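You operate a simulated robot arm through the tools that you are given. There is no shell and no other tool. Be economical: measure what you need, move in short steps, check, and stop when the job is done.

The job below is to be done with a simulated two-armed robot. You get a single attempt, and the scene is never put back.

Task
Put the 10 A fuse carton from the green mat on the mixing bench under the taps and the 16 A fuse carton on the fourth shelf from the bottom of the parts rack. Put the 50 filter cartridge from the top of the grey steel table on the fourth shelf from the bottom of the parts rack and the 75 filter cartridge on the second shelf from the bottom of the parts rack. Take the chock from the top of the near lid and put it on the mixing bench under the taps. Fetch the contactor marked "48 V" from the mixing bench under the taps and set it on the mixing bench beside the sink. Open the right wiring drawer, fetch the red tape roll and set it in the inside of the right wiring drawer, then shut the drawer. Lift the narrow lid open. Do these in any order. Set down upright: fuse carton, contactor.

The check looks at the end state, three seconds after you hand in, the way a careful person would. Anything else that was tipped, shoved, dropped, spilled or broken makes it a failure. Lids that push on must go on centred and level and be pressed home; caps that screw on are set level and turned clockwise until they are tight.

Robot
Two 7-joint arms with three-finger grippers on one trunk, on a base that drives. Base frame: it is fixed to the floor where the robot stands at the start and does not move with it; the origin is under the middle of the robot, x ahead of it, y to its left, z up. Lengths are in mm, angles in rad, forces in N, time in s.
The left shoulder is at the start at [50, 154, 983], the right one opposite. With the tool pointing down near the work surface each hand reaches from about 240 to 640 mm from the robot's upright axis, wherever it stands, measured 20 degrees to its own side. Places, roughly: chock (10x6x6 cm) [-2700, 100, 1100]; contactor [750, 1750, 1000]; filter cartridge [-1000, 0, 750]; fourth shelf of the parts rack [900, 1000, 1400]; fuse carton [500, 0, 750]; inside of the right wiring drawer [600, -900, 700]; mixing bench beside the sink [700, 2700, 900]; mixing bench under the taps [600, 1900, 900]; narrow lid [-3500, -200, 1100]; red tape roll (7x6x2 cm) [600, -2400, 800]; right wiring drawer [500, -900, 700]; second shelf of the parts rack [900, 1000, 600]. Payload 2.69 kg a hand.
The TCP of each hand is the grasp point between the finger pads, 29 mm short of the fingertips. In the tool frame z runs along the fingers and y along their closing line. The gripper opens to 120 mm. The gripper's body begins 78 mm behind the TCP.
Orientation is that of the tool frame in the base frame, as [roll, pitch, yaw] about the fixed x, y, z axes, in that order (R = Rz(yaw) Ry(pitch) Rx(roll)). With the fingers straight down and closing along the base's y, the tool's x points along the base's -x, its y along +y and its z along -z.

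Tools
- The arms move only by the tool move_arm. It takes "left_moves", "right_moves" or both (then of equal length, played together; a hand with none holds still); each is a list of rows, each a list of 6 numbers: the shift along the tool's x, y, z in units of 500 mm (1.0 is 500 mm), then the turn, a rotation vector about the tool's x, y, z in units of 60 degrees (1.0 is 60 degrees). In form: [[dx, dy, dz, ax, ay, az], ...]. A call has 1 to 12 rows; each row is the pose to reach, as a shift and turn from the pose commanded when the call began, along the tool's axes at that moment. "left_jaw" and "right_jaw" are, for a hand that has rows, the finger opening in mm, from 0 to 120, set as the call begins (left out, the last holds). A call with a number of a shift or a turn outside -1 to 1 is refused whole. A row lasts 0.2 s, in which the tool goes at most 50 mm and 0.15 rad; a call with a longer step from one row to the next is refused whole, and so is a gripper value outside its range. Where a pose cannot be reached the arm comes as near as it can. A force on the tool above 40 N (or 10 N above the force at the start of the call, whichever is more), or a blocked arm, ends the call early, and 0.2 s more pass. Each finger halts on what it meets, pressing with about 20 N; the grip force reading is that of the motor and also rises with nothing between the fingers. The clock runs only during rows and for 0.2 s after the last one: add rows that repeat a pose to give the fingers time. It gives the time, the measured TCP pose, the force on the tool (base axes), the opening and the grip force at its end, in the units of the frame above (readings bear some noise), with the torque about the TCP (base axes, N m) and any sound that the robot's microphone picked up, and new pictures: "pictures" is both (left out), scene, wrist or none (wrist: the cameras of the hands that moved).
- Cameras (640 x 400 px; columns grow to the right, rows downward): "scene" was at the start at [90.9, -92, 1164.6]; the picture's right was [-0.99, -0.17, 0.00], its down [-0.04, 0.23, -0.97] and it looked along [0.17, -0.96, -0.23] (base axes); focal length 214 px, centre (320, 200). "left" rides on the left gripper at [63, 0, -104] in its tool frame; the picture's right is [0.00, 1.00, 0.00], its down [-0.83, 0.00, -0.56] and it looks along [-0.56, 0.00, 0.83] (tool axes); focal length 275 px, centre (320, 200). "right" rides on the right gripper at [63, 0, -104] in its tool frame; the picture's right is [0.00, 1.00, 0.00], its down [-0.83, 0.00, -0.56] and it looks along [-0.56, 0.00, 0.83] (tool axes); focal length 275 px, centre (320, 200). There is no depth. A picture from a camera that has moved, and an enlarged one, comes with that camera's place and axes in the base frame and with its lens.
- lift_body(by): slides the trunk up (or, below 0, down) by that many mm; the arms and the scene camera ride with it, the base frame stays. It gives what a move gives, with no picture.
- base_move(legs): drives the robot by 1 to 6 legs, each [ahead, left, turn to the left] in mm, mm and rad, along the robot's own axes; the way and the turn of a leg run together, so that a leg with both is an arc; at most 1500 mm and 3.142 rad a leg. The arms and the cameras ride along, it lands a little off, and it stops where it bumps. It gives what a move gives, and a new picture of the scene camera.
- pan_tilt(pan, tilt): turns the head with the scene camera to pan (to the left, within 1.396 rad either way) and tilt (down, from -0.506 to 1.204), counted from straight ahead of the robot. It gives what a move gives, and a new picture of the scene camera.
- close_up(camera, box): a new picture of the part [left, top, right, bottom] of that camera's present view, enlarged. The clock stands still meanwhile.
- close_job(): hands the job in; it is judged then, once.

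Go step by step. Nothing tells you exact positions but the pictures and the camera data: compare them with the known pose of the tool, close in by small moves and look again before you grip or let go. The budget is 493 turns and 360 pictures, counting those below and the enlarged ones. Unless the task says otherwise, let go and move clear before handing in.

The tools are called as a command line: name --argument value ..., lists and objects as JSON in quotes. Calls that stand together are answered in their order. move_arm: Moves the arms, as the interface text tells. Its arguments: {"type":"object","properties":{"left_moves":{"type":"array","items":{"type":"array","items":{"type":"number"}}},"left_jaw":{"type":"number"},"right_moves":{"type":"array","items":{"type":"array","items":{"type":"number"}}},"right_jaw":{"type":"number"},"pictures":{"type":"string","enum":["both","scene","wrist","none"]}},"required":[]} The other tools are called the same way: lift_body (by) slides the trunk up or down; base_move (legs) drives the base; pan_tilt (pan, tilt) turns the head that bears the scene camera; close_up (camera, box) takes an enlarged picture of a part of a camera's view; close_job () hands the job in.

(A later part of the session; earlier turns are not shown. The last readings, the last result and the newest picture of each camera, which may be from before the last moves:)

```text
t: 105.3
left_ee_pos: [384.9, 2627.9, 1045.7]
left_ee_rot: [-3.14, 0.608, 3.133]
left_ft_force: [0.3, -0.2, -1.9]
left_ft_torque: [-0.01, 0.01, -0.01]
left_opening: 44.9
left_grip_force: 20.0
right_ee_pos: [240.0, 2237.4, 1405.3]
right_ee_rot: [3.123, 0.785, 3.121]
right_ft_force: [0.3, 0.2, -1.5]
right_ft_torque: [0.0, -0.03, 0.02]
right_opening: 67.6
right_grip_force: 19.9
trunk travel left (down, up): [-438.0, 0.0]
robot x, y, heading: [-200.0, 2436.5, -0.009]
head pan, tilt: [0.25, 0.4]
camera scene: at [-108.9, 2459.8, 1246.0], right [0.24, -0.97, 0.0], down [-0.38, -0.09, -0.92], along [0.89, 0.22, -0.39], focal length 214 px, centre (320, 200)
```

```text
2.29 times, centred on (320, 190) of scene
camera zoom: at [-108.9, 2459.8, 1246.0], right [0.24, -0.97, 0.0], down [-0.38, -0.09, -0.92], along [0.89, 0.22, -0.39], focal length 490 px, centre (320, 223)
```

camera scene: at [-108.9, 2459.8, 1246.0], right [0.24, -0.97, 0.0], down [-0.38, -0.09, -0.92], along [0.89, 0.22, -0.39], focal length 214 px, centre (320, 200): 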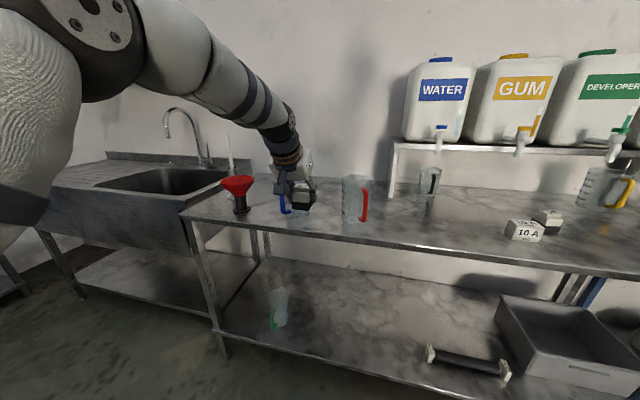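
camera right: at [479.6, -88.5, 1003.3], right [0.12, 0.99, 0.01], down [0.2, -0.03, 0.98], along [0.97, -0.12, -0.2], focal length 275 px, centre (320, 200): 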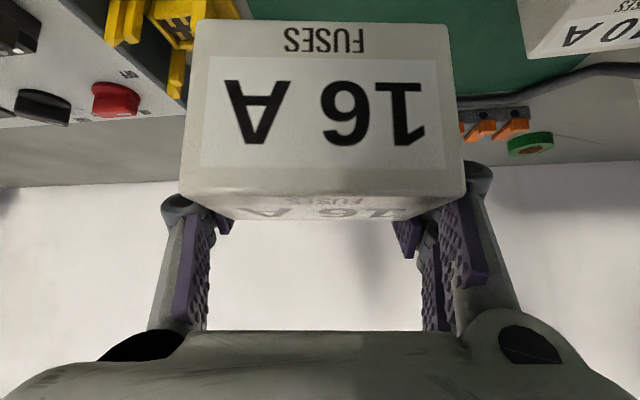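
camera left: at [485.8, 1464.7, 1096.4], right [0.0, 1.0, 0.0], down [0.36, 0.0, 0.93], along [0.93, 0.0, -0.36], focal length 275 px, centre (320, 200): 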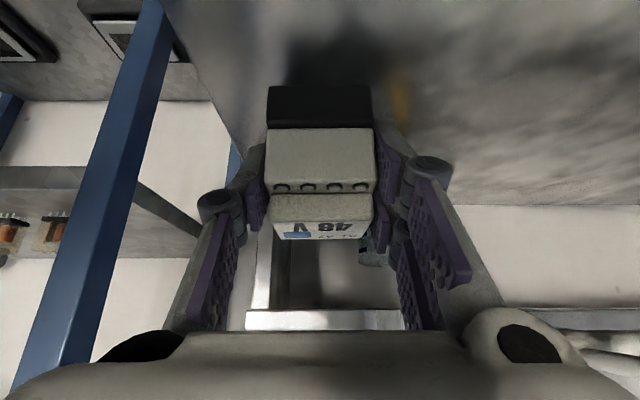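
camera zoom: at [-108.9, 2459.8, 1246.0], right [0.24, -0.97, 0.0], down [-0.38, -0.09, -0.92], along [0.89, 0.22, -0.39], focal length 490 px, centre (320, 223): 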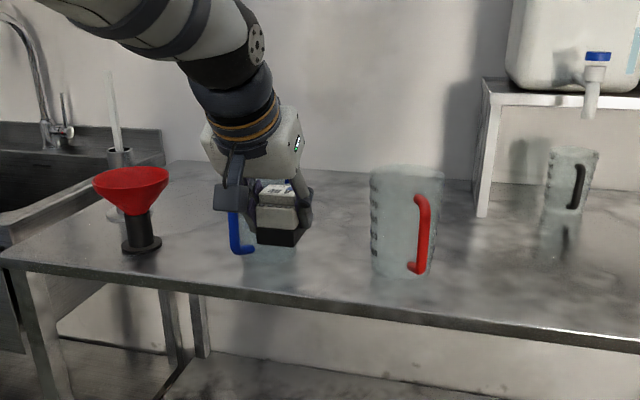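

Jugs and funnel stand at x≈550–650; the free area is behind them, around (780,2610). I raise the hand above the jugs and drive in.

move_arm --left_moves '[[-0.036, 0, -0.052, 0, 0, 0], [-0.073, 0, -0.104, 0, 0, 0], [-0.109, 0, -0.156, 0, 0, 0]]' --pictures "none"

base_move --legs '[[0, -10, 0.009], [300, 0, 0]]'

```text
t: 106.1
left_ee_pos: [383.5, 2630.0, 1142.7]
left_ee_rot: [-3.14, 0.611, 3.134]
left_ft_force: [0.2, 0.5, -1.4]
left_ft_torque: [0.0, -0.02, 0.04]
left_opening: 44.7
left_grip_force: 20.1
right_ee_pos: [239.0, 2237.6, 1404.2]
right_ee_rot: [3.122, 0.787, 3.121]
right_ft_force: [-0.4, -0.7, -1.6]
right_ft_torque: [-0.01, -0.01, 0.0]
right_opening: 68.1
right_grip_force: 19.7
trunk travel left (down, up): [-438.0, 0.0]
robot x, y, heading: [-197.3, 2440.7, -0.007]
head pan, tilt: [0.25, 0.4]
```

```text
t: 108.5
left_ee_pos: [687.5, 2628.4, 1141.9]
left_ee_rot: [-3.139, 0.61, -3.132]
left_ft_force: [0.7, 0.9, -2.4]
left_ft_torque: [0.02, 0.02, -0.01]
left_opening: 44.6
left_grip_force: 20.0
right_ee_pos: [550.1, 2234.5, 1405.6]
right_ee_rot: [3.122, 0.785, 3.132]
right_ft_force: [0.7, 0.2, -0.9]
right_ft_torque: [0.01, -0.02, 0.0]
right_opening: 67.7
right_grip_force: 19.8
trunk travel left (down, up): [-438.0, 0.0]
robot x, y, heading: [106.7, 2429.5, 0.007]
head pan, tilt: [0.25, 0.4]
camera scene: at [197.8, 2452.4, 1246.0], right [0.25, -0.97, 0.0], down [-0.38, -0.1, -0.92], along [0.89, 0.23, -0.39], focal length 214 px, centre (320, 200)
```

scene: 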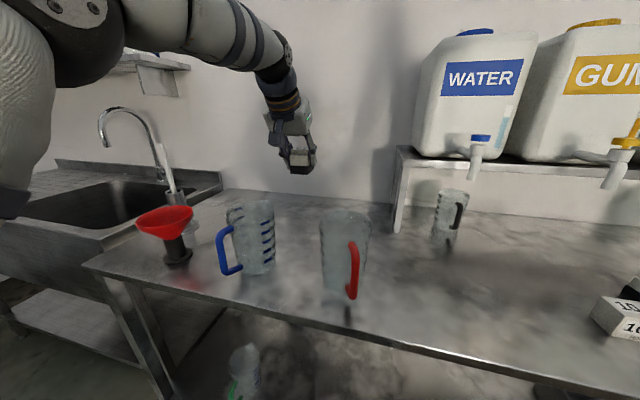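

The bench behind the jugs is clear. I move forward over (780,2612), then down.

move_arm --left_moves '[[-0.076, -0.016, 0.053, 0, 0, 0], [-0.152, -0.032, 0.107, 0, 0, 0], [-0.097, -0.032, 0.185, 0, 0, 0], [-0.043, -0.032, 0.263, 0, 0, 0], [0.011, -0.032, 0.34, 0, 0, 0], [0.055, -0.032, 0.402, 0, 0, 0]]'

```text
t: 110.0
left_ee_pos: [781.3, 2613.9, 959.4]
left_ee_rot: [-3.139, 0.609, -3.136]
left_ft_force: [0.1, -0.2, -2.0]
left_ft_torque: [-0.01, 0.0, 0.01]
left_opening: 44.7
left_grip_force: 19.8
left hand out of reach, approached as far as the arm can: row 2, 3, 4
right_ee_pos: [550.9, 2234.2, 1404.5]
right_ee_rot: [3.125, 0.782, 3.132]
right_ft_force: [0.6, -0.5, -1.1]
right_ft_torque: [0.0, 0.0, 0.02]
right_opening: 67.8
right_grip_force: 20.0
trunk travel left (down, up): [-438.0, 0.0]
robot x, y, heading: [102.3, 2430.3, 0.01]
head pan, tilt: [0.25, 0.4]
camera scene: at [198.6, 2452.5, 1245.8], right [0.25, -0.97, 0.0], down [-0.38, -0.1, -0.92], along [0.89, 0.23, -0.39], focal length 214 px, centre (320, 200)
camera left: at [669.3, 2614.3, 1009.3], right [0.0, 1.0, 0.0], down [0.36, 0.0, 0.93], along [0.93, 0.0, -0.36], focal length 275 px, centre (320, 200)
```

scene: 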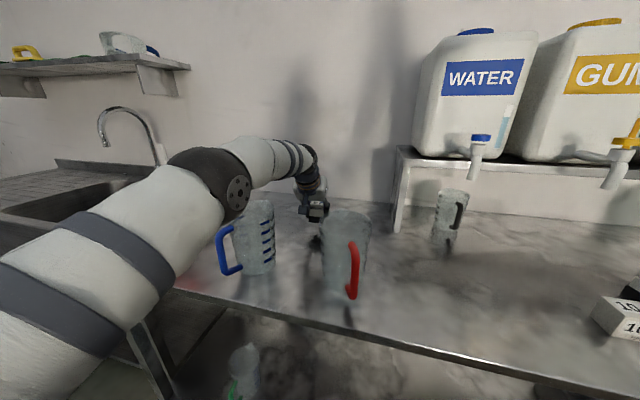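
left: 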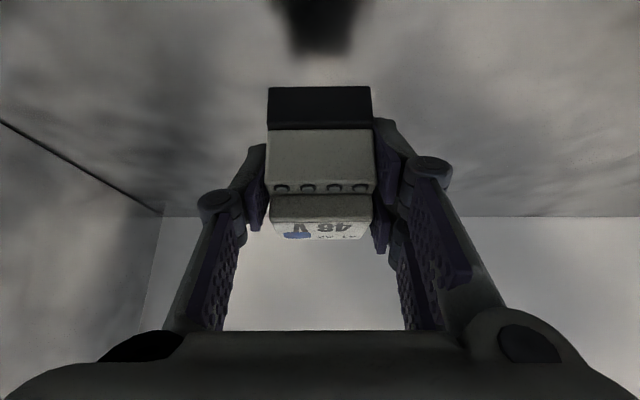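

The arm passes close to the blue jug's rim. I zoom in to judge the clearance before lowering further.

close_up --camera "scene" --box '[190, 140, 350, 240]'

pan_tilt --pan 0.5 --tilt 0.7

```text
4.00 times, centred on (270, 190) of scene
camera zoom: at [198.6, 2452.5, 1245.8], right [0.25, -0.97, 0.0], down [-0.38, -0.1, -0.92], along [0.89, 0.23, -0.39], focal length 858 px, centre (520, 240)
```

zoom: 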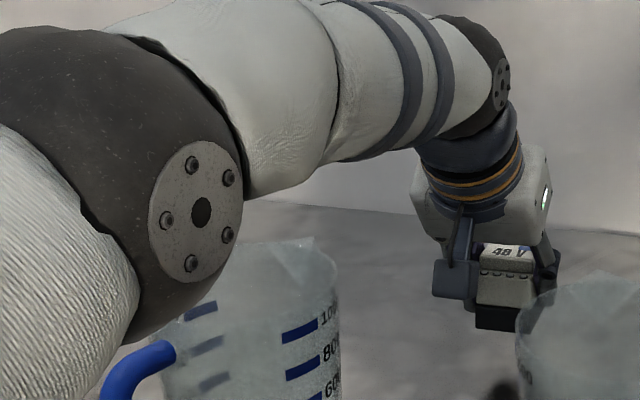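

```text
t: 110.8
left_ee_pos: [780.4, 2613.0, 962.7]
left_ee_rot: [-3.14, 0.611, -3.137]
left_ft_force: [-0.4, 0.2, -1.8]
left_ft_torque: [-0.01, 0.03, 0.01]
left_opening: 44.5
left_grip_force: 20.4
right_ee_pos: [549.1, 2235.1, 1404.0]
right_ee_rot: [3.122, 0.783, 3.132]
right_ft_force: [0.5, 0.4, -0.7]
right_ft_torque: [-0.02, -0.04, 0.0]
right_opening: 67.8
right_grip_force: 20.4
trunk travel left (down, up): [-438.0, 0.0]
robot x, y, heading: [105.7, 2428.5, 0.006]
head pan, tilt: [0.499, 0.7]
camera scene: at [182.4, 2470.0, 1219.2], right [0.48, -0.88, 0.0], down [-0.56, -0.31, -0.77], along [0.67, 0.37, -0.64], focal length 214 px, centre (320, 200)
```

scene: 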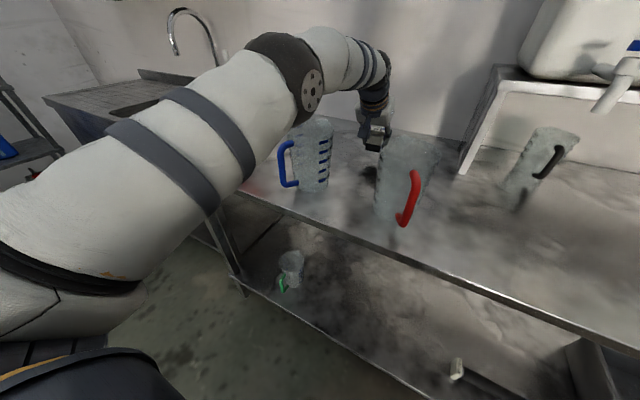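

Triangulating the elbow gives about (420,2640,1150), so it clears the jug. I lower further.

move_arm --left_moves '[[0.017, 0, 0.0246, 0, 0, 0], [0.0287, 0, 0.041, 0, 0, 0], [0.0344, 0, 0.0491, 0, 0, 0]]' --pictures "wrist"

```text
t: 111.5
left_ee_pos: [782.2, 2613.6, 931.0]
left_ee_rot: [-3.141, 0.609, -3.136]
left_ft_force: [-0.3, -0.1, -2.0]
left_ft_torque: [0.0, 0.03, -0.01]
left_opening: 44.4
left_grip_force: 20.4
right_ee_pos: [549.4, 2233.9, 1403.8]
right_ee_rot: [3.121, 0.784, 3.131]
right_ft_force: [-0.6, -0.1, -1.5]
right_ft_torque: [-0.02, -0.07, -0.01]
right_opening: 68.0
right_grip_force: 20.2
trunk travel left (down, up): [-438.0, 0.0]
robot x, y, heading: [107.4, 2430.8, 0.006]
head pan, tilt: [0.499, 0.7]
camera left: at [670.1, 2614.3, 979.8], right [0.0, 1.0, 0.0], down [0.36, 0.0, 0.93], along [0.93, 0.0, -0.36], focal length 275 px, centre (320, 200)
```

left: 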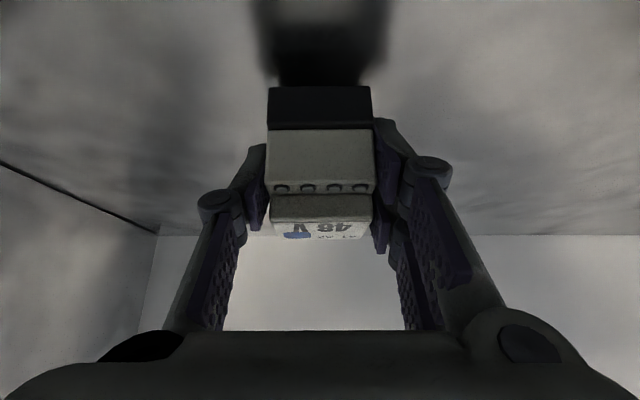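

Reflection shows the base nearly touching. I go down about 12 mm more in small steps.

move_arm --left_moves '[[0.0046, 0, 0.0066, 0, 0, 0], [0.008, 0, 0.0115, 0, 0, 0], [0.0115, 0, 0.0164, 0, 0, 0]]' --pictures "none"

```text
t: 112.3
left_ee_pos: [781.5, 2612.7, 921.1]
left_ee_rot: [-3.14, 0.611, -3.134]
left_ft_force: [0.2, -0.1, -0.8]
left_ft_torque: [0.03, 0.0, -0.01]
left_opening: 44.7
left_grip_force: 20.1
right_ee_pos: [549.6, 2234.5, 1404.0]
right_ee_rot: [3.122, 0.784, 3.133]
right_ft_force: [1.0, -0.9, -1.0]
right_ft_torque: [-0.02, -0.04, -0.02]
right_opening: 67.8
right_grip_force: 20.1
trunk travel left (down, up): [-438.0, 0.0]
robot x, y, heading: [109.7, 2426.6, 0.006]
head pan, tilt: [0.499, 0.7]
```

move_arm --left_moves '[[0.002, 0, 0.003, 0, 0, 0], [0.0046, 0, 0.0066, 0, 0, 0], [0.0046, 0, 0.0066, 0, 0, 0]]' --pictures "wrist"

```text
t: 113.2
left_ee_pos: [780.4, 2612.5, 920.5]
left_ee_rot: [-3.141, 0.615, -3.137]
left_ft_force: [-1.4, 2.6, 10.0]
left_ft_torque: [0.25, 0.22, -0.06]
left_opening: 44.9
left_grip_force: 19.7
right_ee_pos: [546.9, 2234.8, 1406.9]
right_ee_rot: [3.121, 0.788, 3.131]
right_ft_force: [0.0, 0.2, -0.9]
right_ft_torque: [-0.02, -0.01, -0.01]
right_opening: 67.8
right_grip_force: 20.4
trunk travel left (down, up): [-438.0, 0.0]
robot x, y, heading: [102.8, 2428.7, 0.006]
head pan, tilt: [0.499, 0.7]
camera left: at [669.1, 2614.0, 968.8], right [0.0, 1.0, 0.0], down [0.36, 0.0, 0.93], along [0.93, 0.0, -0.36], focal length 275 px, centre (320, 200)
```

left: 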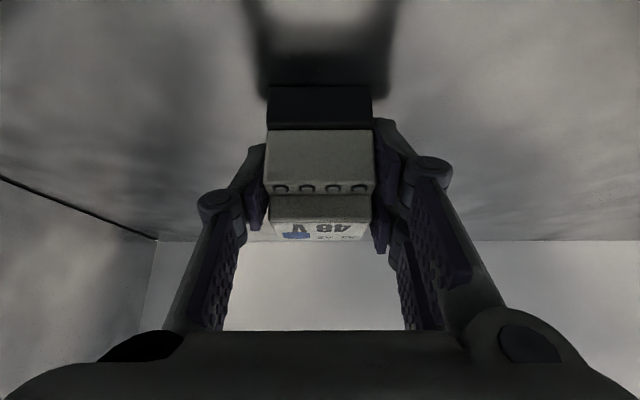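

It's on the bench. I release and go straight up.

move_arm --left_moves '[[0, 0, 0, 0, 0, 0], [0, 0, 0, 0, 0, 0]]' --left_jaw 68 --pictures "none"

move_arm --left_moves '[[-0.02, 0, -0.05, 0, 0, 0], [-0.06, 0, -0.12, 0, 0, 0], [-0.1, 0, -0.2, 0, 0, 0], [-0.15, 0, -0.27, 0, 0, 0], [-0.19, 0, -0.34, 0, 0, 0]]' --pictures "both"

```text
t: 113.8
left_ee_pos: [779.8, 2613.2, 918.0]
left_ee_rot: [-3.14, 0.609, -3.137]
left_ft_force: [0.2, -0.8, 0.0]
left_ft_torque: [-0.01, 0.03, 0.01]
left_opening: 68.2
left_grip_force: 0.0
right_ee_pos: [547.9, 2234.4, 1404.3]
right_ee_rot: [3.123, 0.786, 3.132]
right_ft_force: [-0.2, 0.0, -0.5]
right_ft_torque: [0.02, -0.04, 0.02]
right_opening: 68.0
right_grip_force: 20.1
trunk travel left (down, up): [-438.0, 0.0]
robot x, y, heading: [107.2, 2427.7, 0.005]
head pan, tilt: [0.499, 0.7]
```

```text
t: 115.0
left_ee_pos: [750.8, 2612.9, 1112.6]
left_ee_rot: [-3.14, 0.61, -3.136]
left_ft_force: [-0.4, 0.4, 0.5]
left_ft_torque: [0.0, -0.02, 0.0]
left_opening: 68.0
left_grip_force: 0.1
left hand out of reach, approached as far as the arm can: row 5
right_ee_pos: [546.6, 2234.8, 1406.2]
right_ee_rot: [3.121, 0.789, 3.133]
right_ft_force: [-0.9, -0.1, -0.8]
right_ft_torque: [0.0, -0.05, -0.04]
right_opening: 68.2
right_grip_force: 20.9
trunk travel left (down, up): [-438.0, 0.0]
robot x, y, heading: [107.0, 2427.2, 0.005]
head pan, tilt: [0.499, 0.7]
camera scene: at [181.0, 2469.9, 1219.3], right [0.48, -0.88, 0.0], down [-0.56, -0.31, -0.77], along [0.67, 0.37, -0.64], focal length 214 px, centre (320, 200)
camera left: at [639.2, 2613.6, 1160.0], right [0.0, 1.0, 0.0], down [0.36, 0.0, 0.93], along [0.93, 0.0, -0.36], focal length 275 px, centre (320, 200)
```

scene: 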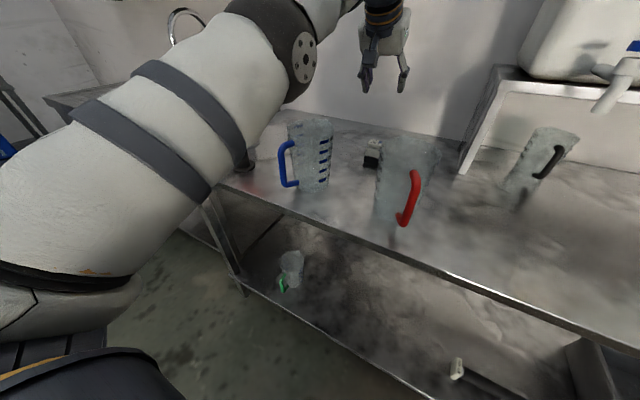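
left: 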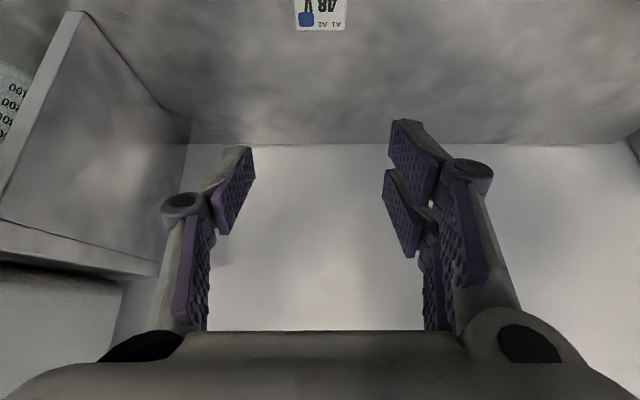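

The contactor stands upright. I back away, then tuck the left arm back and out.

base_move --legs '[[-330, 0, 0]]'

move_arm --left_moves '[[0.0675, 0.0273, -0.0473, 0, 0.0486, 0], [0.135, 0.0547, -0.0945, 0, 0.0972, 0], [0.2025, 0.082, -0.1418, 0, 0.1458, 0], [0.27, 0.1093, -0.189, 0, 0.1943, 0], [0.3375, 0.1367, -0.2363, 0, 0.2429, 0], [0.405, 0.164, -0.2835, 0, 0.2915, 0], [0.4725, 0.1913, -0.3308, 0, 0.34, 0], [0.54, 0.2187, -0.378, 0, 0.3887, 0], [0.6075, 0.246, -0.4253, 0, 0.4373, 0], [0.675, 0.2733, -0.4725, 0, 0.4858, 0], [0.7425, 0.3007, -0.5198, 0, 0.5344, 0], [0.81, 0.328, -0.567, 0, 0.583, 0]]' --pictures "none"

```text
t: 117.0
left_ee_pos: [439.3, 2614.3, 1108.7]
left_ee_rot: [-3.14, 0.609, -3.128]
left_ft_force: [0.3, 0.0, 0.0]
left_ft_torque: [0.0, -0.03, 0.0]
left_opening: 68.1
left_grip_force: 0.1
right_ee_pos: [238.3, 2235.0, 1404.2]
right_ee_rot: [3.123, 0.784, 3.139]
right_ft_force: [-0.3, 0.4, -1.8]
right_ft_torque: [0.01, -0.05, 0.04]
right_opening: 68.0
right_grip_force: 19.7
trunk travel left (down, up): [-438.0, 0.0]
robot x, y, heading: [-204.6, 2428.9, 0.012]
head pan, tilt: [0.499, 0.7]
camera scene: at [-130.2, 2468.0, 1219.1], right [0.49, -0.87, 0.0], down [-0.56, -0.31, -0.77], along [0.67, 0.37, -0.64], focal length 214 px, centre (320, 200)
```

scene: 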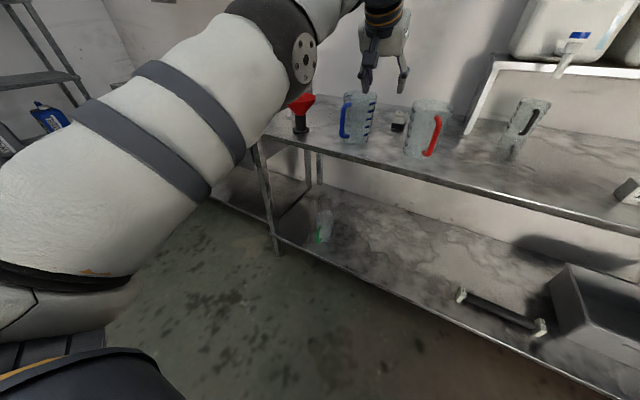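

```text
t: 119.7
left_ee_pos: [-41.6, 2816.0, 1100.6]
left_ee_rot: [-3.136, -0.001, -3.13]
left_ft_force: [-0.2, 0.3, -0.4]
left_ft_torque: [0.05, -0.03, -0.01]
left_opening: 68.2
left_grip_force: 0.0
left hand out of reach, approached as far as the arm can: row 6, 7, 8, 9, 10, 11, 12
right_ee_pos: [237.2, 2235.1, 1404.7]
right_ee_rot: [3.123, 0.786, 3.141]
right_ft_force: [0.6, -0.2, -1.4]
right_ft_torque: [-0.01, -0.06, 0.0]
right_opening: 67.8
right_grip_force: 19.6
trunk travel left (down, up): [-438.0, 0.0]
robot x, y, heading: [-209.4, 2426.4, 0.011]
head pan, tilt: [0.499, 0.7]
```

The left arm is tucked. I drive to the rack.

base_move --legs '[[0, -1440, -0.011]]'

pan_tilt --pan 0 --tilt 0.1

```text
t: 130.9
left_ee_pos: [-26.7, 1369.2, 1101.1]
left_ee_rot: [-3.134, 0.0, -3.139]
left_ft_force: [-0.5, -1.0, 0.8]
left_ft_torque: [-0.01, -0.01, -0.01]
left_opening: 68.1
left_grip_force: 0.1
right_ee_pos: [246.1, 786.8, 1405.0]
right_ee_rot: [3.122, 0.784, 3.131]
right_ft_force: [-0.8, 0.1, -0.8]
right_ft_torque: [0.02, -0.04, -0.01]
right_opening: 67.7
right_grip_force: 19.9
trunk travel left (down, up): [-438.0, 0.0]
robot x, y, heading: [-197.6, 982.9, 0.004]
head pan, tilt: [0.499, 0.7]
camera scene: at [-109.2, 982.3, 1219.0], right [0.0, -1.0, 0.0], down [-0.65, 0.0, -0.76], along [0.76, 0.0, -0.65], focal length 214 px, centre (320, 200)
```

scene: 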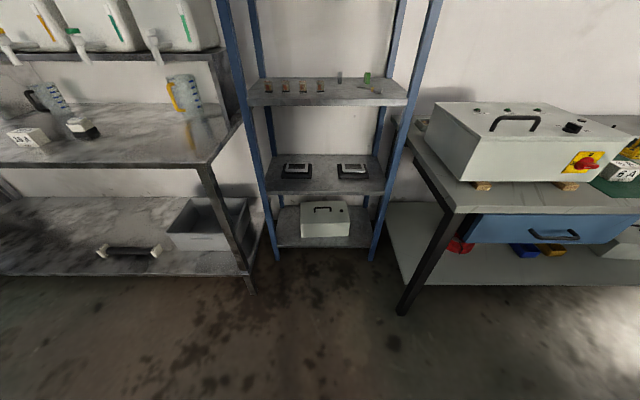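

```text
t: 131.9
left_ee_pos: [-27.4, 1368.6, 1100.1]
left_ee_rot: [-3.137, -0.002, -3.138]
left_ft_force: [-0.4, -0.2, -0.2]
left_ft_torque: [-0.01, 0.03, -0.01]
left_opening: 68.1
left_grip_force: 0.1
right_ee_pos: [246.5, 786.4, 1405.3]
right_ee_rot: [3.123, 0.783, 3.131]
right_ft_force: [0.5, -0.4, -1.6]
right_ft_torque: [0.0, -0.05, 0.02]
right_opening: 68.0
right_grip_force: 19.9
trunk travel left (down, up): [-438.0, 0.0]
robot x, y, heading: [-194.4, 977.8, 0.007]
head pan, tilt: [0.0, 0.099]
camera scene: at [-102.0, 982.3, 1273.8], right [0.0, -1.0, 0.0], down [-0.1, 0.0, -0.99], along [0.99, 0.0, -0.1], focal length 214 px, centre (320, 200)
```

scene: 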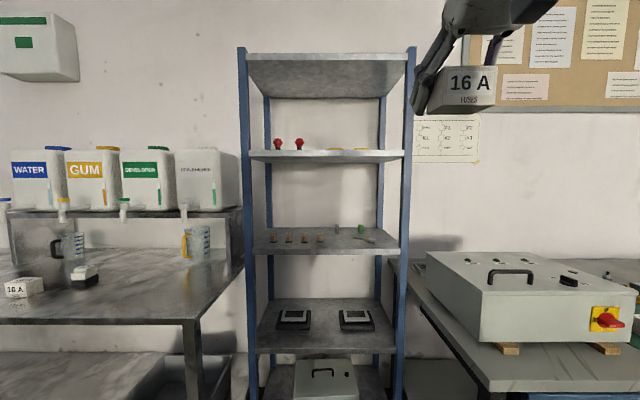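

I pull the right hand back and up to see how much height I can gain.

move_arm --right_moves '[[0.02, 0, -0.092, 0, 0, 0], [0.043, 0, -0.184, 0, 0, 0], [0.043, 0, -0.184, 0, 0, 0]]' --pictures "none"

```text
t: 132.7
left_ee_pos: [-27.8, 1370.3, 1099.7]
left_ee_rot: [-3.133, -0.001, -3.137]
left_ft_force: [0.0, 0.0, -0.2]
left_ft_torque: [0.0, 0.0, 0.01]
left_opening: 68.0
left_grip_force: 0.1
right_ee_pos: [160.2, 783.5, 1444.5]
right_ee_rot: [3.123, 0.786, 3.131]
right_ft_force: [0.7, 0.3, -0.6]
right_ft_torque: [-0.01, -0.03, 0.0]
right_opening: 67.5
right_grip_force: 20.0
right hand out of reach, approached as far as the arm can: row 1, 2, 3
trunk travel left (down, up): [-438.0, 0.0]
robot x, y, heading: [-194.9, 983.1, 0.006]
head pan, tilt: [0.0, 0.099]
```

Good: closer in, it reaches z=1444. I drive ahead and inspect the shelf top with the wrist camera.

base_move --legs '[[450, 0, -0.006]]'

close_up --camera "right" --box '[0, 0, 640, 400]'

```text
t: 135.4
left_ee_pos: [425.9, 1365.8, 1100.0]
left_ee_rot: [-3.134, -0.001, 3.135]
left_ft_force: [0.1, -0.9, 0.7]
left_ft_torque: [0.03, 0.03, 0.01]
left_opening: 68.2
left_grip_force: 0.2
right_ee_pos: [606.9, 777.9, 1445.0]
right_ee_rot: [3.123, 0.783, 3.121]
right_ft_force: [-0.1, -0.1, -1.5]
right_ft_torque: [-0.02, -0.05, 0.0]
right_opening: 67.7
right_grip_force: 19.7
trunk travel left (down, up): [-438.0, 0.0]
robot x, y, heading: [254.2, 979.1, -0.006]
head pan, tilt: [0.0, 0.099]
camera scene: at [346.4, 979.8, 1274.0], right [-0.01, -1.0, 0.0], down [-0.1, 0.0, -0.99], along [0.99, -0.01, -0.1], focal length 214 px, centre (320, 200)
```

scene: 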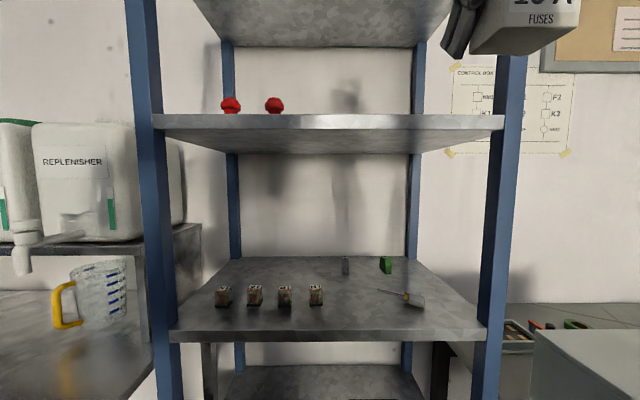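

```text
1.00 times, centred on (320, 200) of right (not enlarged: the box is as wide or as high as the picture)
camera zoom: at [488.5, 777.1, 1474.5], right [0.0, 1.0, 0.01], down [0.2, -0.01, 0.98], along [0.98, 0.0, -0.2], focal length 275 px, centre (320, 200)
```

zoom: 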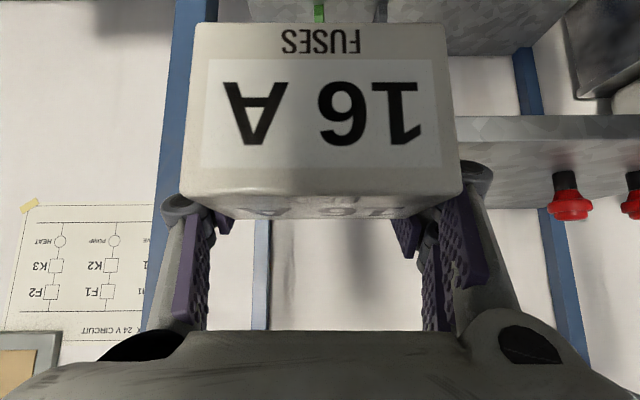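

I need to see the rings' positions, and the held carton blocks the view. I raise the empty left hand to look over the shelf.

move_arm --left_moves '[[-0.033, -0.052, -0.063, 0, -0.068, 0], [-0.066, -0.104, -0.125, 0, -0.136, 0], [-0.099, -0.156, -0.188, 0, -0.204, 0], [-0.132, -0.208, -0.25, 0, -0.272, 0], [-0.165, -0.26, -0.313, 0, -0.34, 0], [-0.198, -0.312, -0.375, 0, -0.408, 0], [-0.231, -0.364, -0.438, 0, -0.476, 0], [-0.264, -0.416, -0.5, 0, -0.544, 0], [-0.297, -0.468, -0.563, 0, -0.612, 0], [-0.33, -0.52, -0.626, 0, -0.68, 0], [-0.362, -0.572, -0.688, 0, -0.75, 0]]' --pictures "wrist"

```text
t: 137.8
left_ee_pos: [596.4, 1081.8, 1437.7]
left_ee_rot: [-3.128, 0.784, -3.141]
left_ft_force: [0.4, -0.3, -0.4]
left_ft_torque: [0.0, 0.01, -0.04]
left_opening: 68.0
left_grip_force: 0.1
left hand out of reach, approached as far as the arm can: row 1, 2, 3, 4, 5, 6, 7, 8, 9, 10, 11
right_ee_pos: [607.6, 777.2, 1445.0]
right_ee_rot: [3.124, 0.784, 3.121]
right_ft_force: [0.6, 1.1, -2.5]
right_ft_torque: [-0.01, -0.01, 0.02]
right_opening: 67.7
right_grip_force: 19.7
trunk travel left (down, up): [-438.0, 0.0]
robot x, y, heading: [254.3, 977.4, -0.007]
head pan, tilt: [0.0, 0.099]
camera left: at [478.6, 1084.3, 1466.4], right [0.01, 1.0, 0.0], down [0.2, 0.0, 0.98], along [0.98, -0.01, -0.2], focal length 275 px, centre (320, 200)
```

left: 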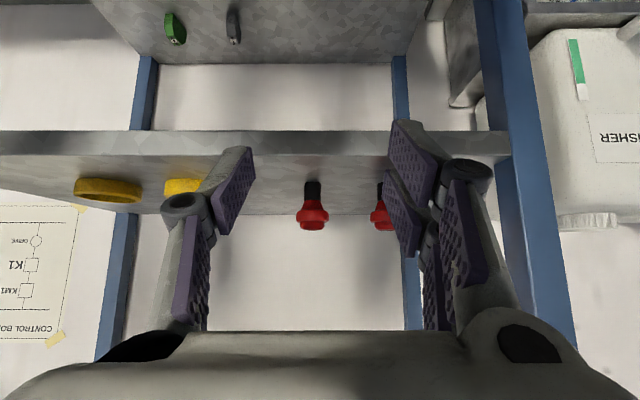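

I can see the shelf top clearly: front edge at x≈718, rings near (835,829) and (835,938), and the right end free. I tuck the left arm away again.

move_arm --left_moves '[[0.065, 0.052, 0.022, 0, 0.068, 0], [0.13, 0.103, 0.043, 0, 0.136, 0], [0.196, 0.155, 0.065, 0, 0.204, 0], [0.261, 0.207, 0.087, 0, 0.272, 0], [0.326, 0.258, 0.108, 0, 0.34, 0], [0.392, 0.31, 0.13, 0, 0.408, 0], [0.457, 0.361, 0.151, 0, 0.476, 0], [0.522, 0.413, 0.173, 0, 0.544, 0], [0.587, 0.465, 0.195, 0, 0.612, 0], [0.653, 0.516, 0.216, 0, 0.68, 0], [0.718, 0.568, 0.238, 0, 0.75, 0]]' --pictures "none"

base_move --legs '[[120, -40, 0.006]]'

close_up --camera "right" --box '[0, 0, 640, 400]'

```text
t: 140.2
left_ee_pos: [429.7, 1365.8, 1097.9]
left_ee_rot: [-3.134, 0.0, 3.135]
left_ft_force: [1.0, -0.2, -0.4]
left_ft_torque: [0.01, -0.06, 0.03]
left_opening: 68.1
left_grip_force: 0.0
left hand out of reach, approached as far as the arm can: row 1, 2, 3, 4, 5, 6, 7, 8, 9, 10
right_ee_pos: [607.5, 777.0, 1444.1]
right_ee_rot: [3.121, 0.784, 3.12]
right_ft_force: [-0.3, -0.7, -2.1]
right_ft_torque: [0.02, -0.06, -0.02]
right_opening: 67.9
right_grip_force: 20.4
trunk travel left (down, up): [-438.0, 0.0]
robot x, y, heading: [255.2, 982.6, -0.009]
head pan, tilt: [0.0, 0.099]
```

```text
t: 141.5
left_ee_pos: [549.7, 1324.8, 1098.1]
left_ee_rot: [-3.135, 0.0, 3.14]
left_ft_force: [-0.2, 0.8, 0.5]
left_ft_torque: [0.01, 0.01, -0.02]
left_opening: 68.2
left_grip_force: 0.1
right_ee_pos: [729.4, 739.0, 1444.6]
right_ee_rot: [3.121, 0.786, 3.124]
right_ft_force: [0.0, -0.5, -0.7]
right_ft_torque: [0.0, -0.03, 0.04]
right_opening: 68.1
right_grip_force: 20.5
trunk travel left (down, up): [-438.0, 0.0]
robot x, y, heading: [375.8, 940.5, -0.005]
head pan, tilt: [0.0, 0.099]
camera scene: at [467.8, 939.3, 1274.0], right [0.0, -1.0, 0.0], down [-0.1, 0.0, -0.99], along [0.99, 0.0, -0.1], focal length 214 px, centre (320, 200)
```

scene: 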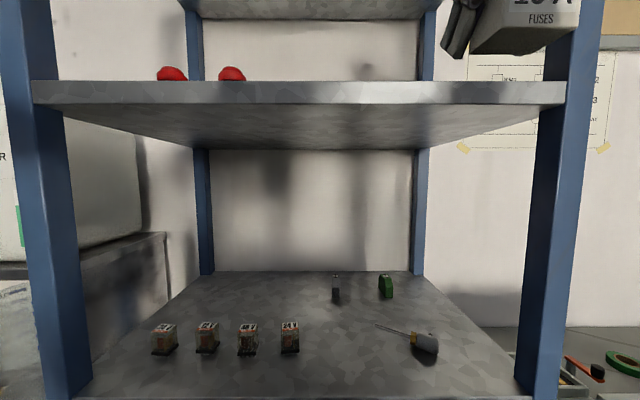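

```text
1.00 times, centred on (320, 200) of right (not enlarged: the box is as wide or as high as the picture)
camera zoom: at [610.8, 737.4, 1474.6], right [0.0, 1.0, 0.01], down [0.2, -0.01, 0.98], along [0.98, 0.0, -0.2], focal length 275 px, centre (320, 200)
```

zoom: 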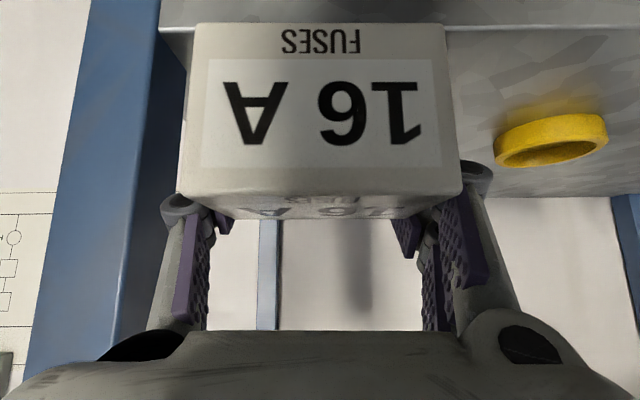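

Shelf top is z≈1372 and the slot at the right end is clear. I move forward over the shelf while lowering slightly.

move_arm --right_moves '[[-0.022, 0, 0.056, 0, 0, 0], [-0.045, 0, 0.113, 0, 0, 0], [-0.031, 0, 0.127, 0, 0, 0]]' --pictures "wrist"

```text
t: 142.3
left_ee_pos: [549.3, 1325.9, 1098.5]
left_ee_rot: [-3.136, 0.0, 3.14]
left_ft_force: [-0.5, -0.9, -0.2]
left_ft_torque: [0.02, -0.01, -0.01]
left_opening: 67.9
left_grip_force: 0.0
right_ee_pos: [787.5, 739.3, 1416.6]
right_ee_rot: [3.124, 0.784, 3.125]
right_ft_force: [0.7, 0.2, -1.5]
right_ft_torque: [0.0, -0.07, -0.05]
right_opening: 67.7
right_grip_force: 20.4
right hand out of reach, approached as far as the arm can: row 3
trunk travel left (down, up): [-438.0, 0.0]
robot x, y, heading: [372.6, 940.3, -0.001]
head pan, tilt: [0.0, 0.099]
camera right: at [669.3, 737.8, 1447.6], right [0.0, 1.0, 0.01], down [0.2, -0.01, 0.98], along [0.98, 0.0, -0.2], focal length 275 px, centre (320, 200)
```

right: 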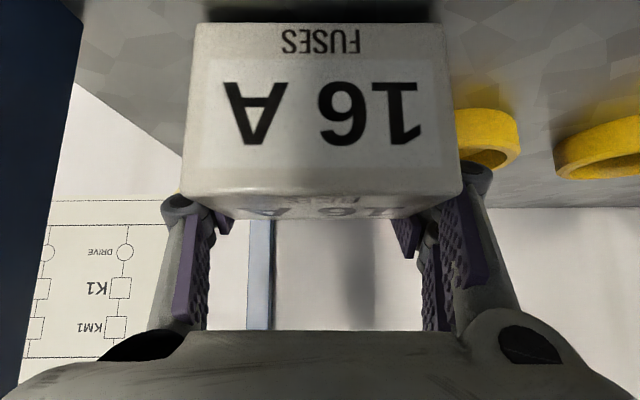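

Clear of the ring and post. I lower in small steps to contact.

move_arm --right_moves '[[0.007, 0, 0.007, 0, 0, 0], [0.014, 0, 0.014, 0, 0, 0]]' --pictures "none"

```text
t: 142.9
left_ee_pos: [550.7, 1324.7, 1097.7]
left_ee_rot: [-3.135, 0.0, 3.14]
left_ft_force: [-0.6, 0.5, -0.7]
left_ft_torque: [-0.01, -0.02, 0.0]
left_opening: 68.0
left_grip_force: 0.0
right_ee_pos: [791.9, 739.2, 1415.0]
right_ee_rot: [3.121, 0.783, 3.127]
right_ft_force: [0.3, -0.2, -0.6]
right_ft_torque: [0.02, -0.06, -0.03]
right_opening: 67.9
right_grip_force: 19.9
right hand out of reach, approached as far as the arm can: row 1, 2
trunk travel left (down, up): [-438.0, 0.0]
robot x, y, heading: [375.8, 936.0, -0.001]
head pan, tilt: [0.0, 0.099]
```

The arm sits at a joint limit here, so I lower using the trunk instead.

lift_body --by -8

```text
t: 143.4
left_ee_pos: [551.5, 1326.4, 1091.8]
left_ee_rot: [-3.132, -0.009, 3.14]
left_ft_force: [-0.1, 0.2, -1.4]
left_ft_torque: [-0.01, 0.04, 0.01]
left_opening: 67.9
left_grip_force: 0.0
right_ee_pos: [797.1, 739.9, 1412.7]
right_ee_rot: [3.119, 0.795, 3.119]
right_ft_force: [-5.2, 1.0, 12.3]
right_ft_torque: [0.26, 0.32, 0.09]
right_opening: 68.0
right_grip_force: 20.2
trunk travel left (down, up): [-432.0, 6.0]
robot x, y, heading: [375.0, 938.5, -0.001]
head pan, tilt: [0.0, 0.099]
stopped: the force on the tool passed its limit at 49 N (the readings are from after the stop); the commanded pose is now the measured one
```

Contact felt at TCP z≈1413. I look at the carton.

close_up --camera "right" --box '[0, 0, 640, 400]'

close_up --camera "scene" --box '[400, 0, 640, 150]'

```text
1.00 times, centred on (320, 200) of right (not enlarged: the box is as wide or as high as the picture)
camera zoom: at [677.4, 738.4, 1441.9], right [0.0, 1.0, 0.01], down [0.19, -0.01, 0.98], along [0.98, 0.0, -0.19], focal length 275 px, centre (320, 200)
```

zoom: 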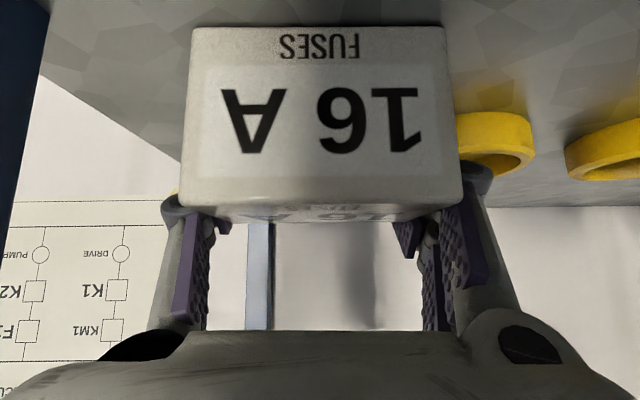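

```text
2.67 times, centred on (520, 75) of scene
camera zoom: at [474.9, 939.8, 1268.9], right [0.0, -1.0, 0.0], down [-0.1, 0.0, -1.0], along [1.0, 0.0, -0.1], focal length 572 px, centre (-213, 533)
```

zoom: 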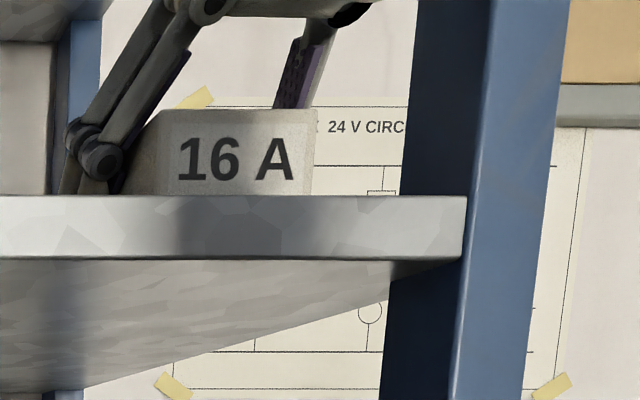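

The carton sits level on the shelf. I open, raise the trunk slightly and back straight out.

move_arm --right_moves '[[0, 0, 0, 0, 0, 0], [0, 0, 0, 0, 0, 0]]' --right_jaw 84 --pictures "none"

lift_body --by 6

close_up --camera "right" --box '[0, 0, 640, 400]'

```text
t: 144.0
left_ee_pos: [551.7, 1326.6, 1091.3]
left_ee_rot: [-3.133, -0.011, -3.142]
left_ft_force: [-0.6, 0.9, 0.5]
left_ft_torque: [0.04, 0.0, 0.01]
left_opening: 67.9
left_grip_force: 0.1
right_ee_pos: [798.0, 740.3, 1411.3]
right_ee_rot: [3.12, 0.79, 3.122]
right_ft_force: [-0.5, 0.0, -0.3]
right_ft_torque: [0.03, 0.01, 0.01]
right_opening: 84.1
right_grip_force: 0.1
trunk travel left (down, up): [-432.0, 6.0]
robot x, y, heading: [374.1, 938.7, -0.003]
head pan, tilt: [0.0, 0.099]
```

```text
t: 144.5
left_ee_pos: [550.8, 1326.1, 1097.6]
left_ee_rot: [-3.133, -0.009, 3.139]
left_ft_force: [0.3, 0.2, 0.3]
left_ft_torque: [-0.01, 0.03, -0.01]
left_opening: 68.2
left_grip_force: 0.0
right_ee_pos: [797.0, 738.4, 1416.4]
right_ee_rot: [3.118, 0.792, 3.122]
right_ft_force: [0.6, -0.6, -0.5]
right_ft_torque: [0.01, 0.01, 0.01]
right_opening: 84.1
right_grip_force: 0.0
trunk travel left (down, up): [-438.0, 0.0]
robot x, y, heading: [374.6, 941.7, -0.001]
head pan, tilt: [0.0, 0.099]
```

```text
1.00 times, centred on (320, 200) of right (not enlarged: the box is as wide or as high as the picture)
camera zoom: at [677.1, 738.1, 1445.5], right [0.0, 1.0, 0.01], down [0.19, -0.01, 0.98], along [0.98, 0.0, -0.19], focal length 275 px, centre (320, 200)
```

zoom: 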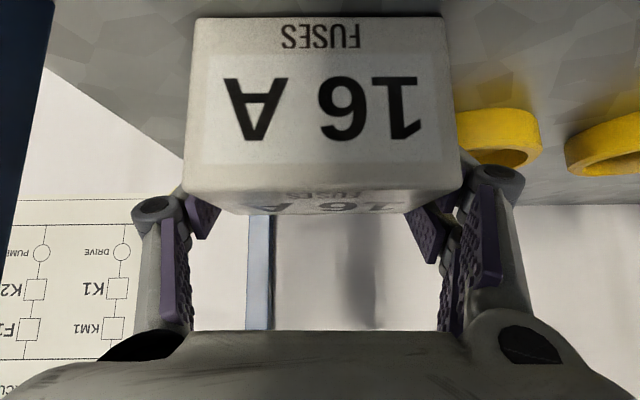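

base_move --legs '[[-350, 0, 0]]'

close_up --camera "right" --box '[0, 0, 640, 400]'

```text
t: 146.8
left_ee_pos: [210.7, 1328.0, 1097.7]
left_ee_rot: [-3.133, -0.011, 3.127]
left_ft_force: [0.2, -0.7, -0.5]
left_ft_torque: [-0.03, -0.03, 0.02]
left_opening: 68.0
left_grip_force: 0.0
right_ee_pos: [449.3, 738.0, 1415.8]
right_ee_rot: [3.119, 0.791, 3.111]
right_ft_force: [-0.7, 0.0, -0.6]
right_ft_torque: [0.0, -0.02, -0.01]
right_opening: 83.9
right_grip_force: 0.0
trunk travel left (down, up): [-438.0, 0.0]
robot x, y, heading: [30.2, 943.4, -0.016]
head pan, tilt: [0.0, 0.099]
camera scene: at [122.5, 941.7, 1273.9], right [-0.02, -1.0, 0.0], down [-0.1, 0.0, -1.0], along [0.99, -0.02, -0.1], focal length 214 px, centre (320, 200)
```

scene: 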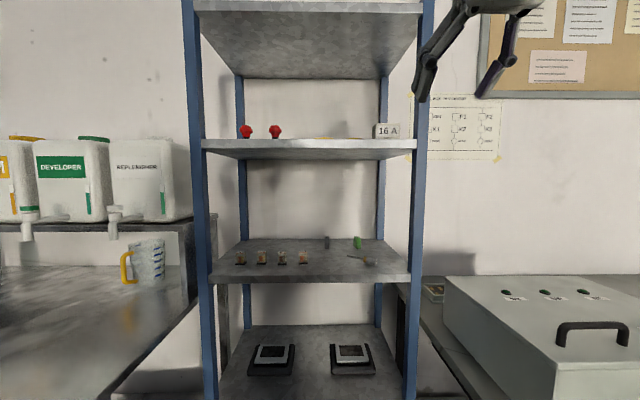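

```text
1.00 times, centred on (320, 200) of right (not enlarged: the box is as wide or as high as the picture)
camera zoom: at [330.7, 737.8, 1445.1], right [0.01, 1.0, 0.01], down [0.19, -0.01, 0.98], along [0.98, -0.01, -0.19], focal length 275 px, centre (320, 200)
```

zoom: 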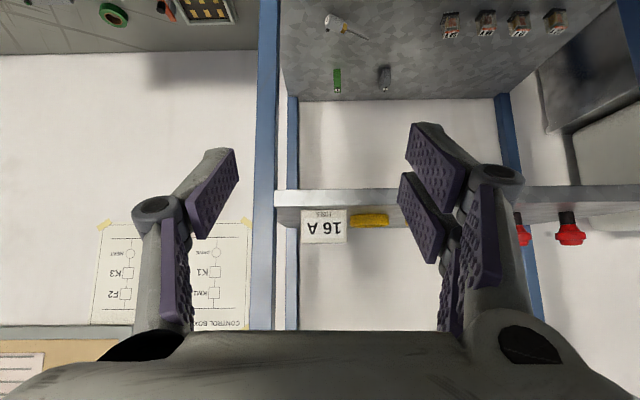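

The 16A carton is placed. I lower the right arm, back off and turn left to look at what is behind.

move_arm --right_moves '[[0.068, 0, 0.06, 0, 0.108, 0], [0.136, 0, 0.119, 0, 0.216, 0], [0.204, 0, 0.178, 0, 0.324, 0], [0.273, 0, 0.238, 0, 0.431, 0], [0.341, 0, 0.297, 0, 0.539, 0], [0.409, 0, 0.357, 0, 0.647, 0], [0.477, 0, 0.416, 0, 0.755, 0]]' --pictures "none"

base_move --legs '[[-250, 0, 0], [0, 0, 1.587]]'

pan_tilt --pan 1.0 --tilt 0.35

```text
t: 148.4
left_ee_pos: [211.1, 1326.9, 1096.0]
left_ee_rot: [-3.133, -0.01, 3.127]
left_ft_force: [0.0, 0.6, 0.1]
left_ft_torque: [0.04, 0.0, -0.01]
left_opening: 67.9
left_grip_force: 0.1
right_ee_pos: [430.0, 742.1, 1100.0]
right_ee_rot: [3.125, -0.001, 3.126]
right_ft_force: [-0.3, -0.6, -0.1]
right_ft_torque: [0.01, 0.0, 0.05]
right_opening: 84.0
right_grip_force: 0.0
trunk travel left (down, up): [-438.0, 0.0]
robot x, y, heading: [30.8, 942.4, -0.024]
head pan, tilt: [0.0, 0.099]
```

```text
t: 153.9
left_ee_pos: [-595.4, 1138.6, 1097.3]
left_ee_rot: [-3.134, -0.01, -1.607]
left_ft_force: [-0.9, 0.1, -0.6]
left_ft_torque: [0.02, -0.01, -0.01]
left_opening: 68.0
left_grip_force: 0.1
right_ee_pos: [-6.4, 1342.4, 1099.0]
right_ee_rot: [3.125, -0.001, -1.609]
right_ft_force: [-1.3, 0.8, -0.5]
right_ft_torque: [-0.01, 0.01, 0.04]
right_opening: 83.9
right_grip_force: 0.0
trunk travel left (down, up): [-438.0, 0.0]
robot x, y, heading: [-217.0, 947.6, 1.533]
head pan, tilt: [0.0, 0.099]
camera scene: at [-212.8, 1040.4, 1273.9], right [1.0, -0.04, 0.0], down [0.0, -0.1, -1.0], along [0.04, 0.99, -0.1], focal length 214 px, centre (320, 200)
```

scene: 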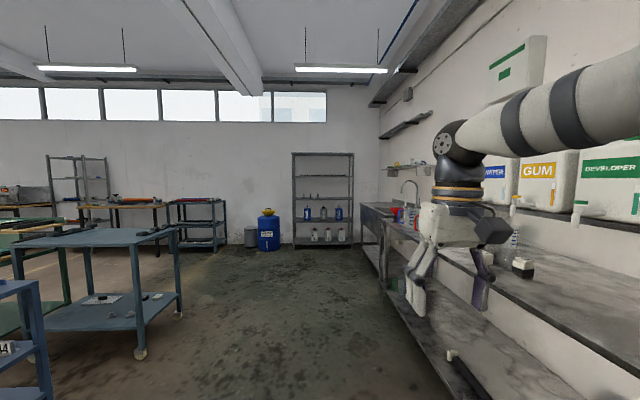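

```text
t: 155.2
left_ee_pos: [-595.1, 1136.9, 1095.0]
left_ee_rot: [-3.127, -0.01, -1.606]
left_ft_force: [-0.1, 0.0, 0.7]
left_ft_torque: [0.01, -0.02, 0.0]
left_opening: 68.0
left_grip_force: 0.0
right_ee_pos: [-5.5, 1343.3, 1100.3]
right_ee_rot: [3.126, 0.0, -1.611]
right_ft_force: [0.1, 0.2, 0.2]
right_ft_torque: [0.03, -0.03, 0.01]
right_opening: 84.1
right_grip_force: 0.1
trunk travel left (down, up): [-438.0, 0.0]
robot x, y, heading: [-220.0, 945.3, 1.531]
head pan, tilt: [1.0, 0.351]
camera scene: at [-230.0, 1040.4, 1269.2], right [0.99, 0.15, 0.0], down [0.02, -0.15, -0.99], along [-0.15, 0.98, -0.15], focal length 214 px, centre (320, 200)
```

scene: 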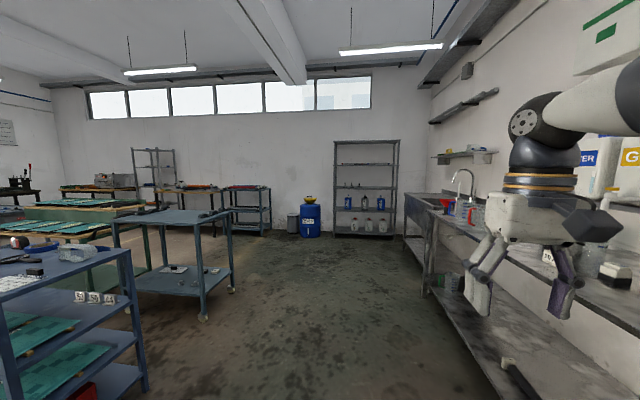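

The head is being held by the left arm's elbow, so I set it back. I also see small items marked with numbers on a blue-grey stand and zoom in there.

pan_tilt --pan 0.2 --tilt 0.35

close_up --camera "scene" --box '[0, 200, 240, 350]'

```text
t: 156.3
left_ee_pos: [-595.7, 1137.2, 1094.9]
left_ee_rot: [-3.126, -0.013, -1.605]
left_ft_force: [0.1, -0.1, -0.1]
left_ft_torque: [-0.01, -0.02, 0.0]
left_opening: 68.1
left_grip_force: 0.1
right_ee_pos: [-5.4, 1342.0, 1099.0]
right_ee_rot: [3.125, -0.001, -1.612]
right_ft_force: [0.7, 0.0, 0.0]
right_ft_torque: [0.01, 0.02, 0.04]
right_opening: 84.1
right_grip_force: 0.1
trunk travel left (down, up): [-438.0, 0.0]
robot x, y, heading: [-215.9, 948.1, 1.537]
head pan, tilt: [0.201, 0.351]
camera scene: at [-229.7, 1040.5, 1268.6], right [0.99, 0.14, 0.0], down [0.02, -0.15, -0.99], along [-0.14, 0.98, -0.15], focal length 214 px, centre (320, 200)
```

scene: 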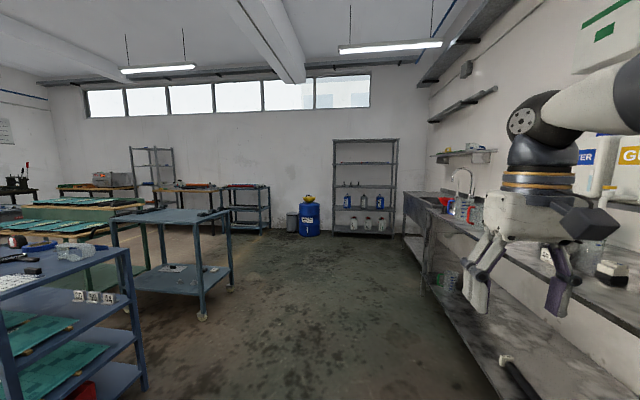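

```text
2.67 times, centred on (120, 275) of scene
camera zoom: at [-229.7, 1040.5, 1268.6], right [0.99, 0.14, 0.0], down [0.02, -0.15, -0.99], along [-0.14, 0.98, -0.15], focal length 572 px, centre (853, 0)
```

zoom: 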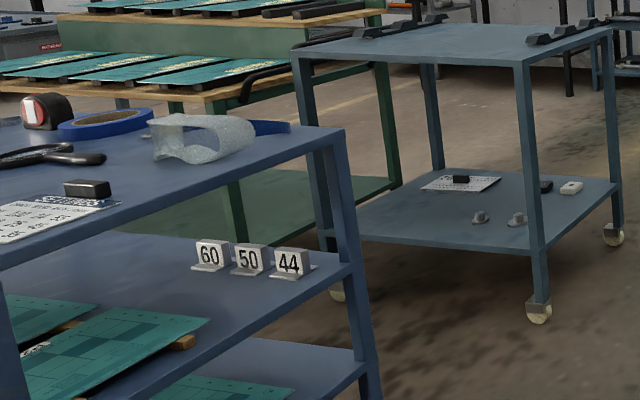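

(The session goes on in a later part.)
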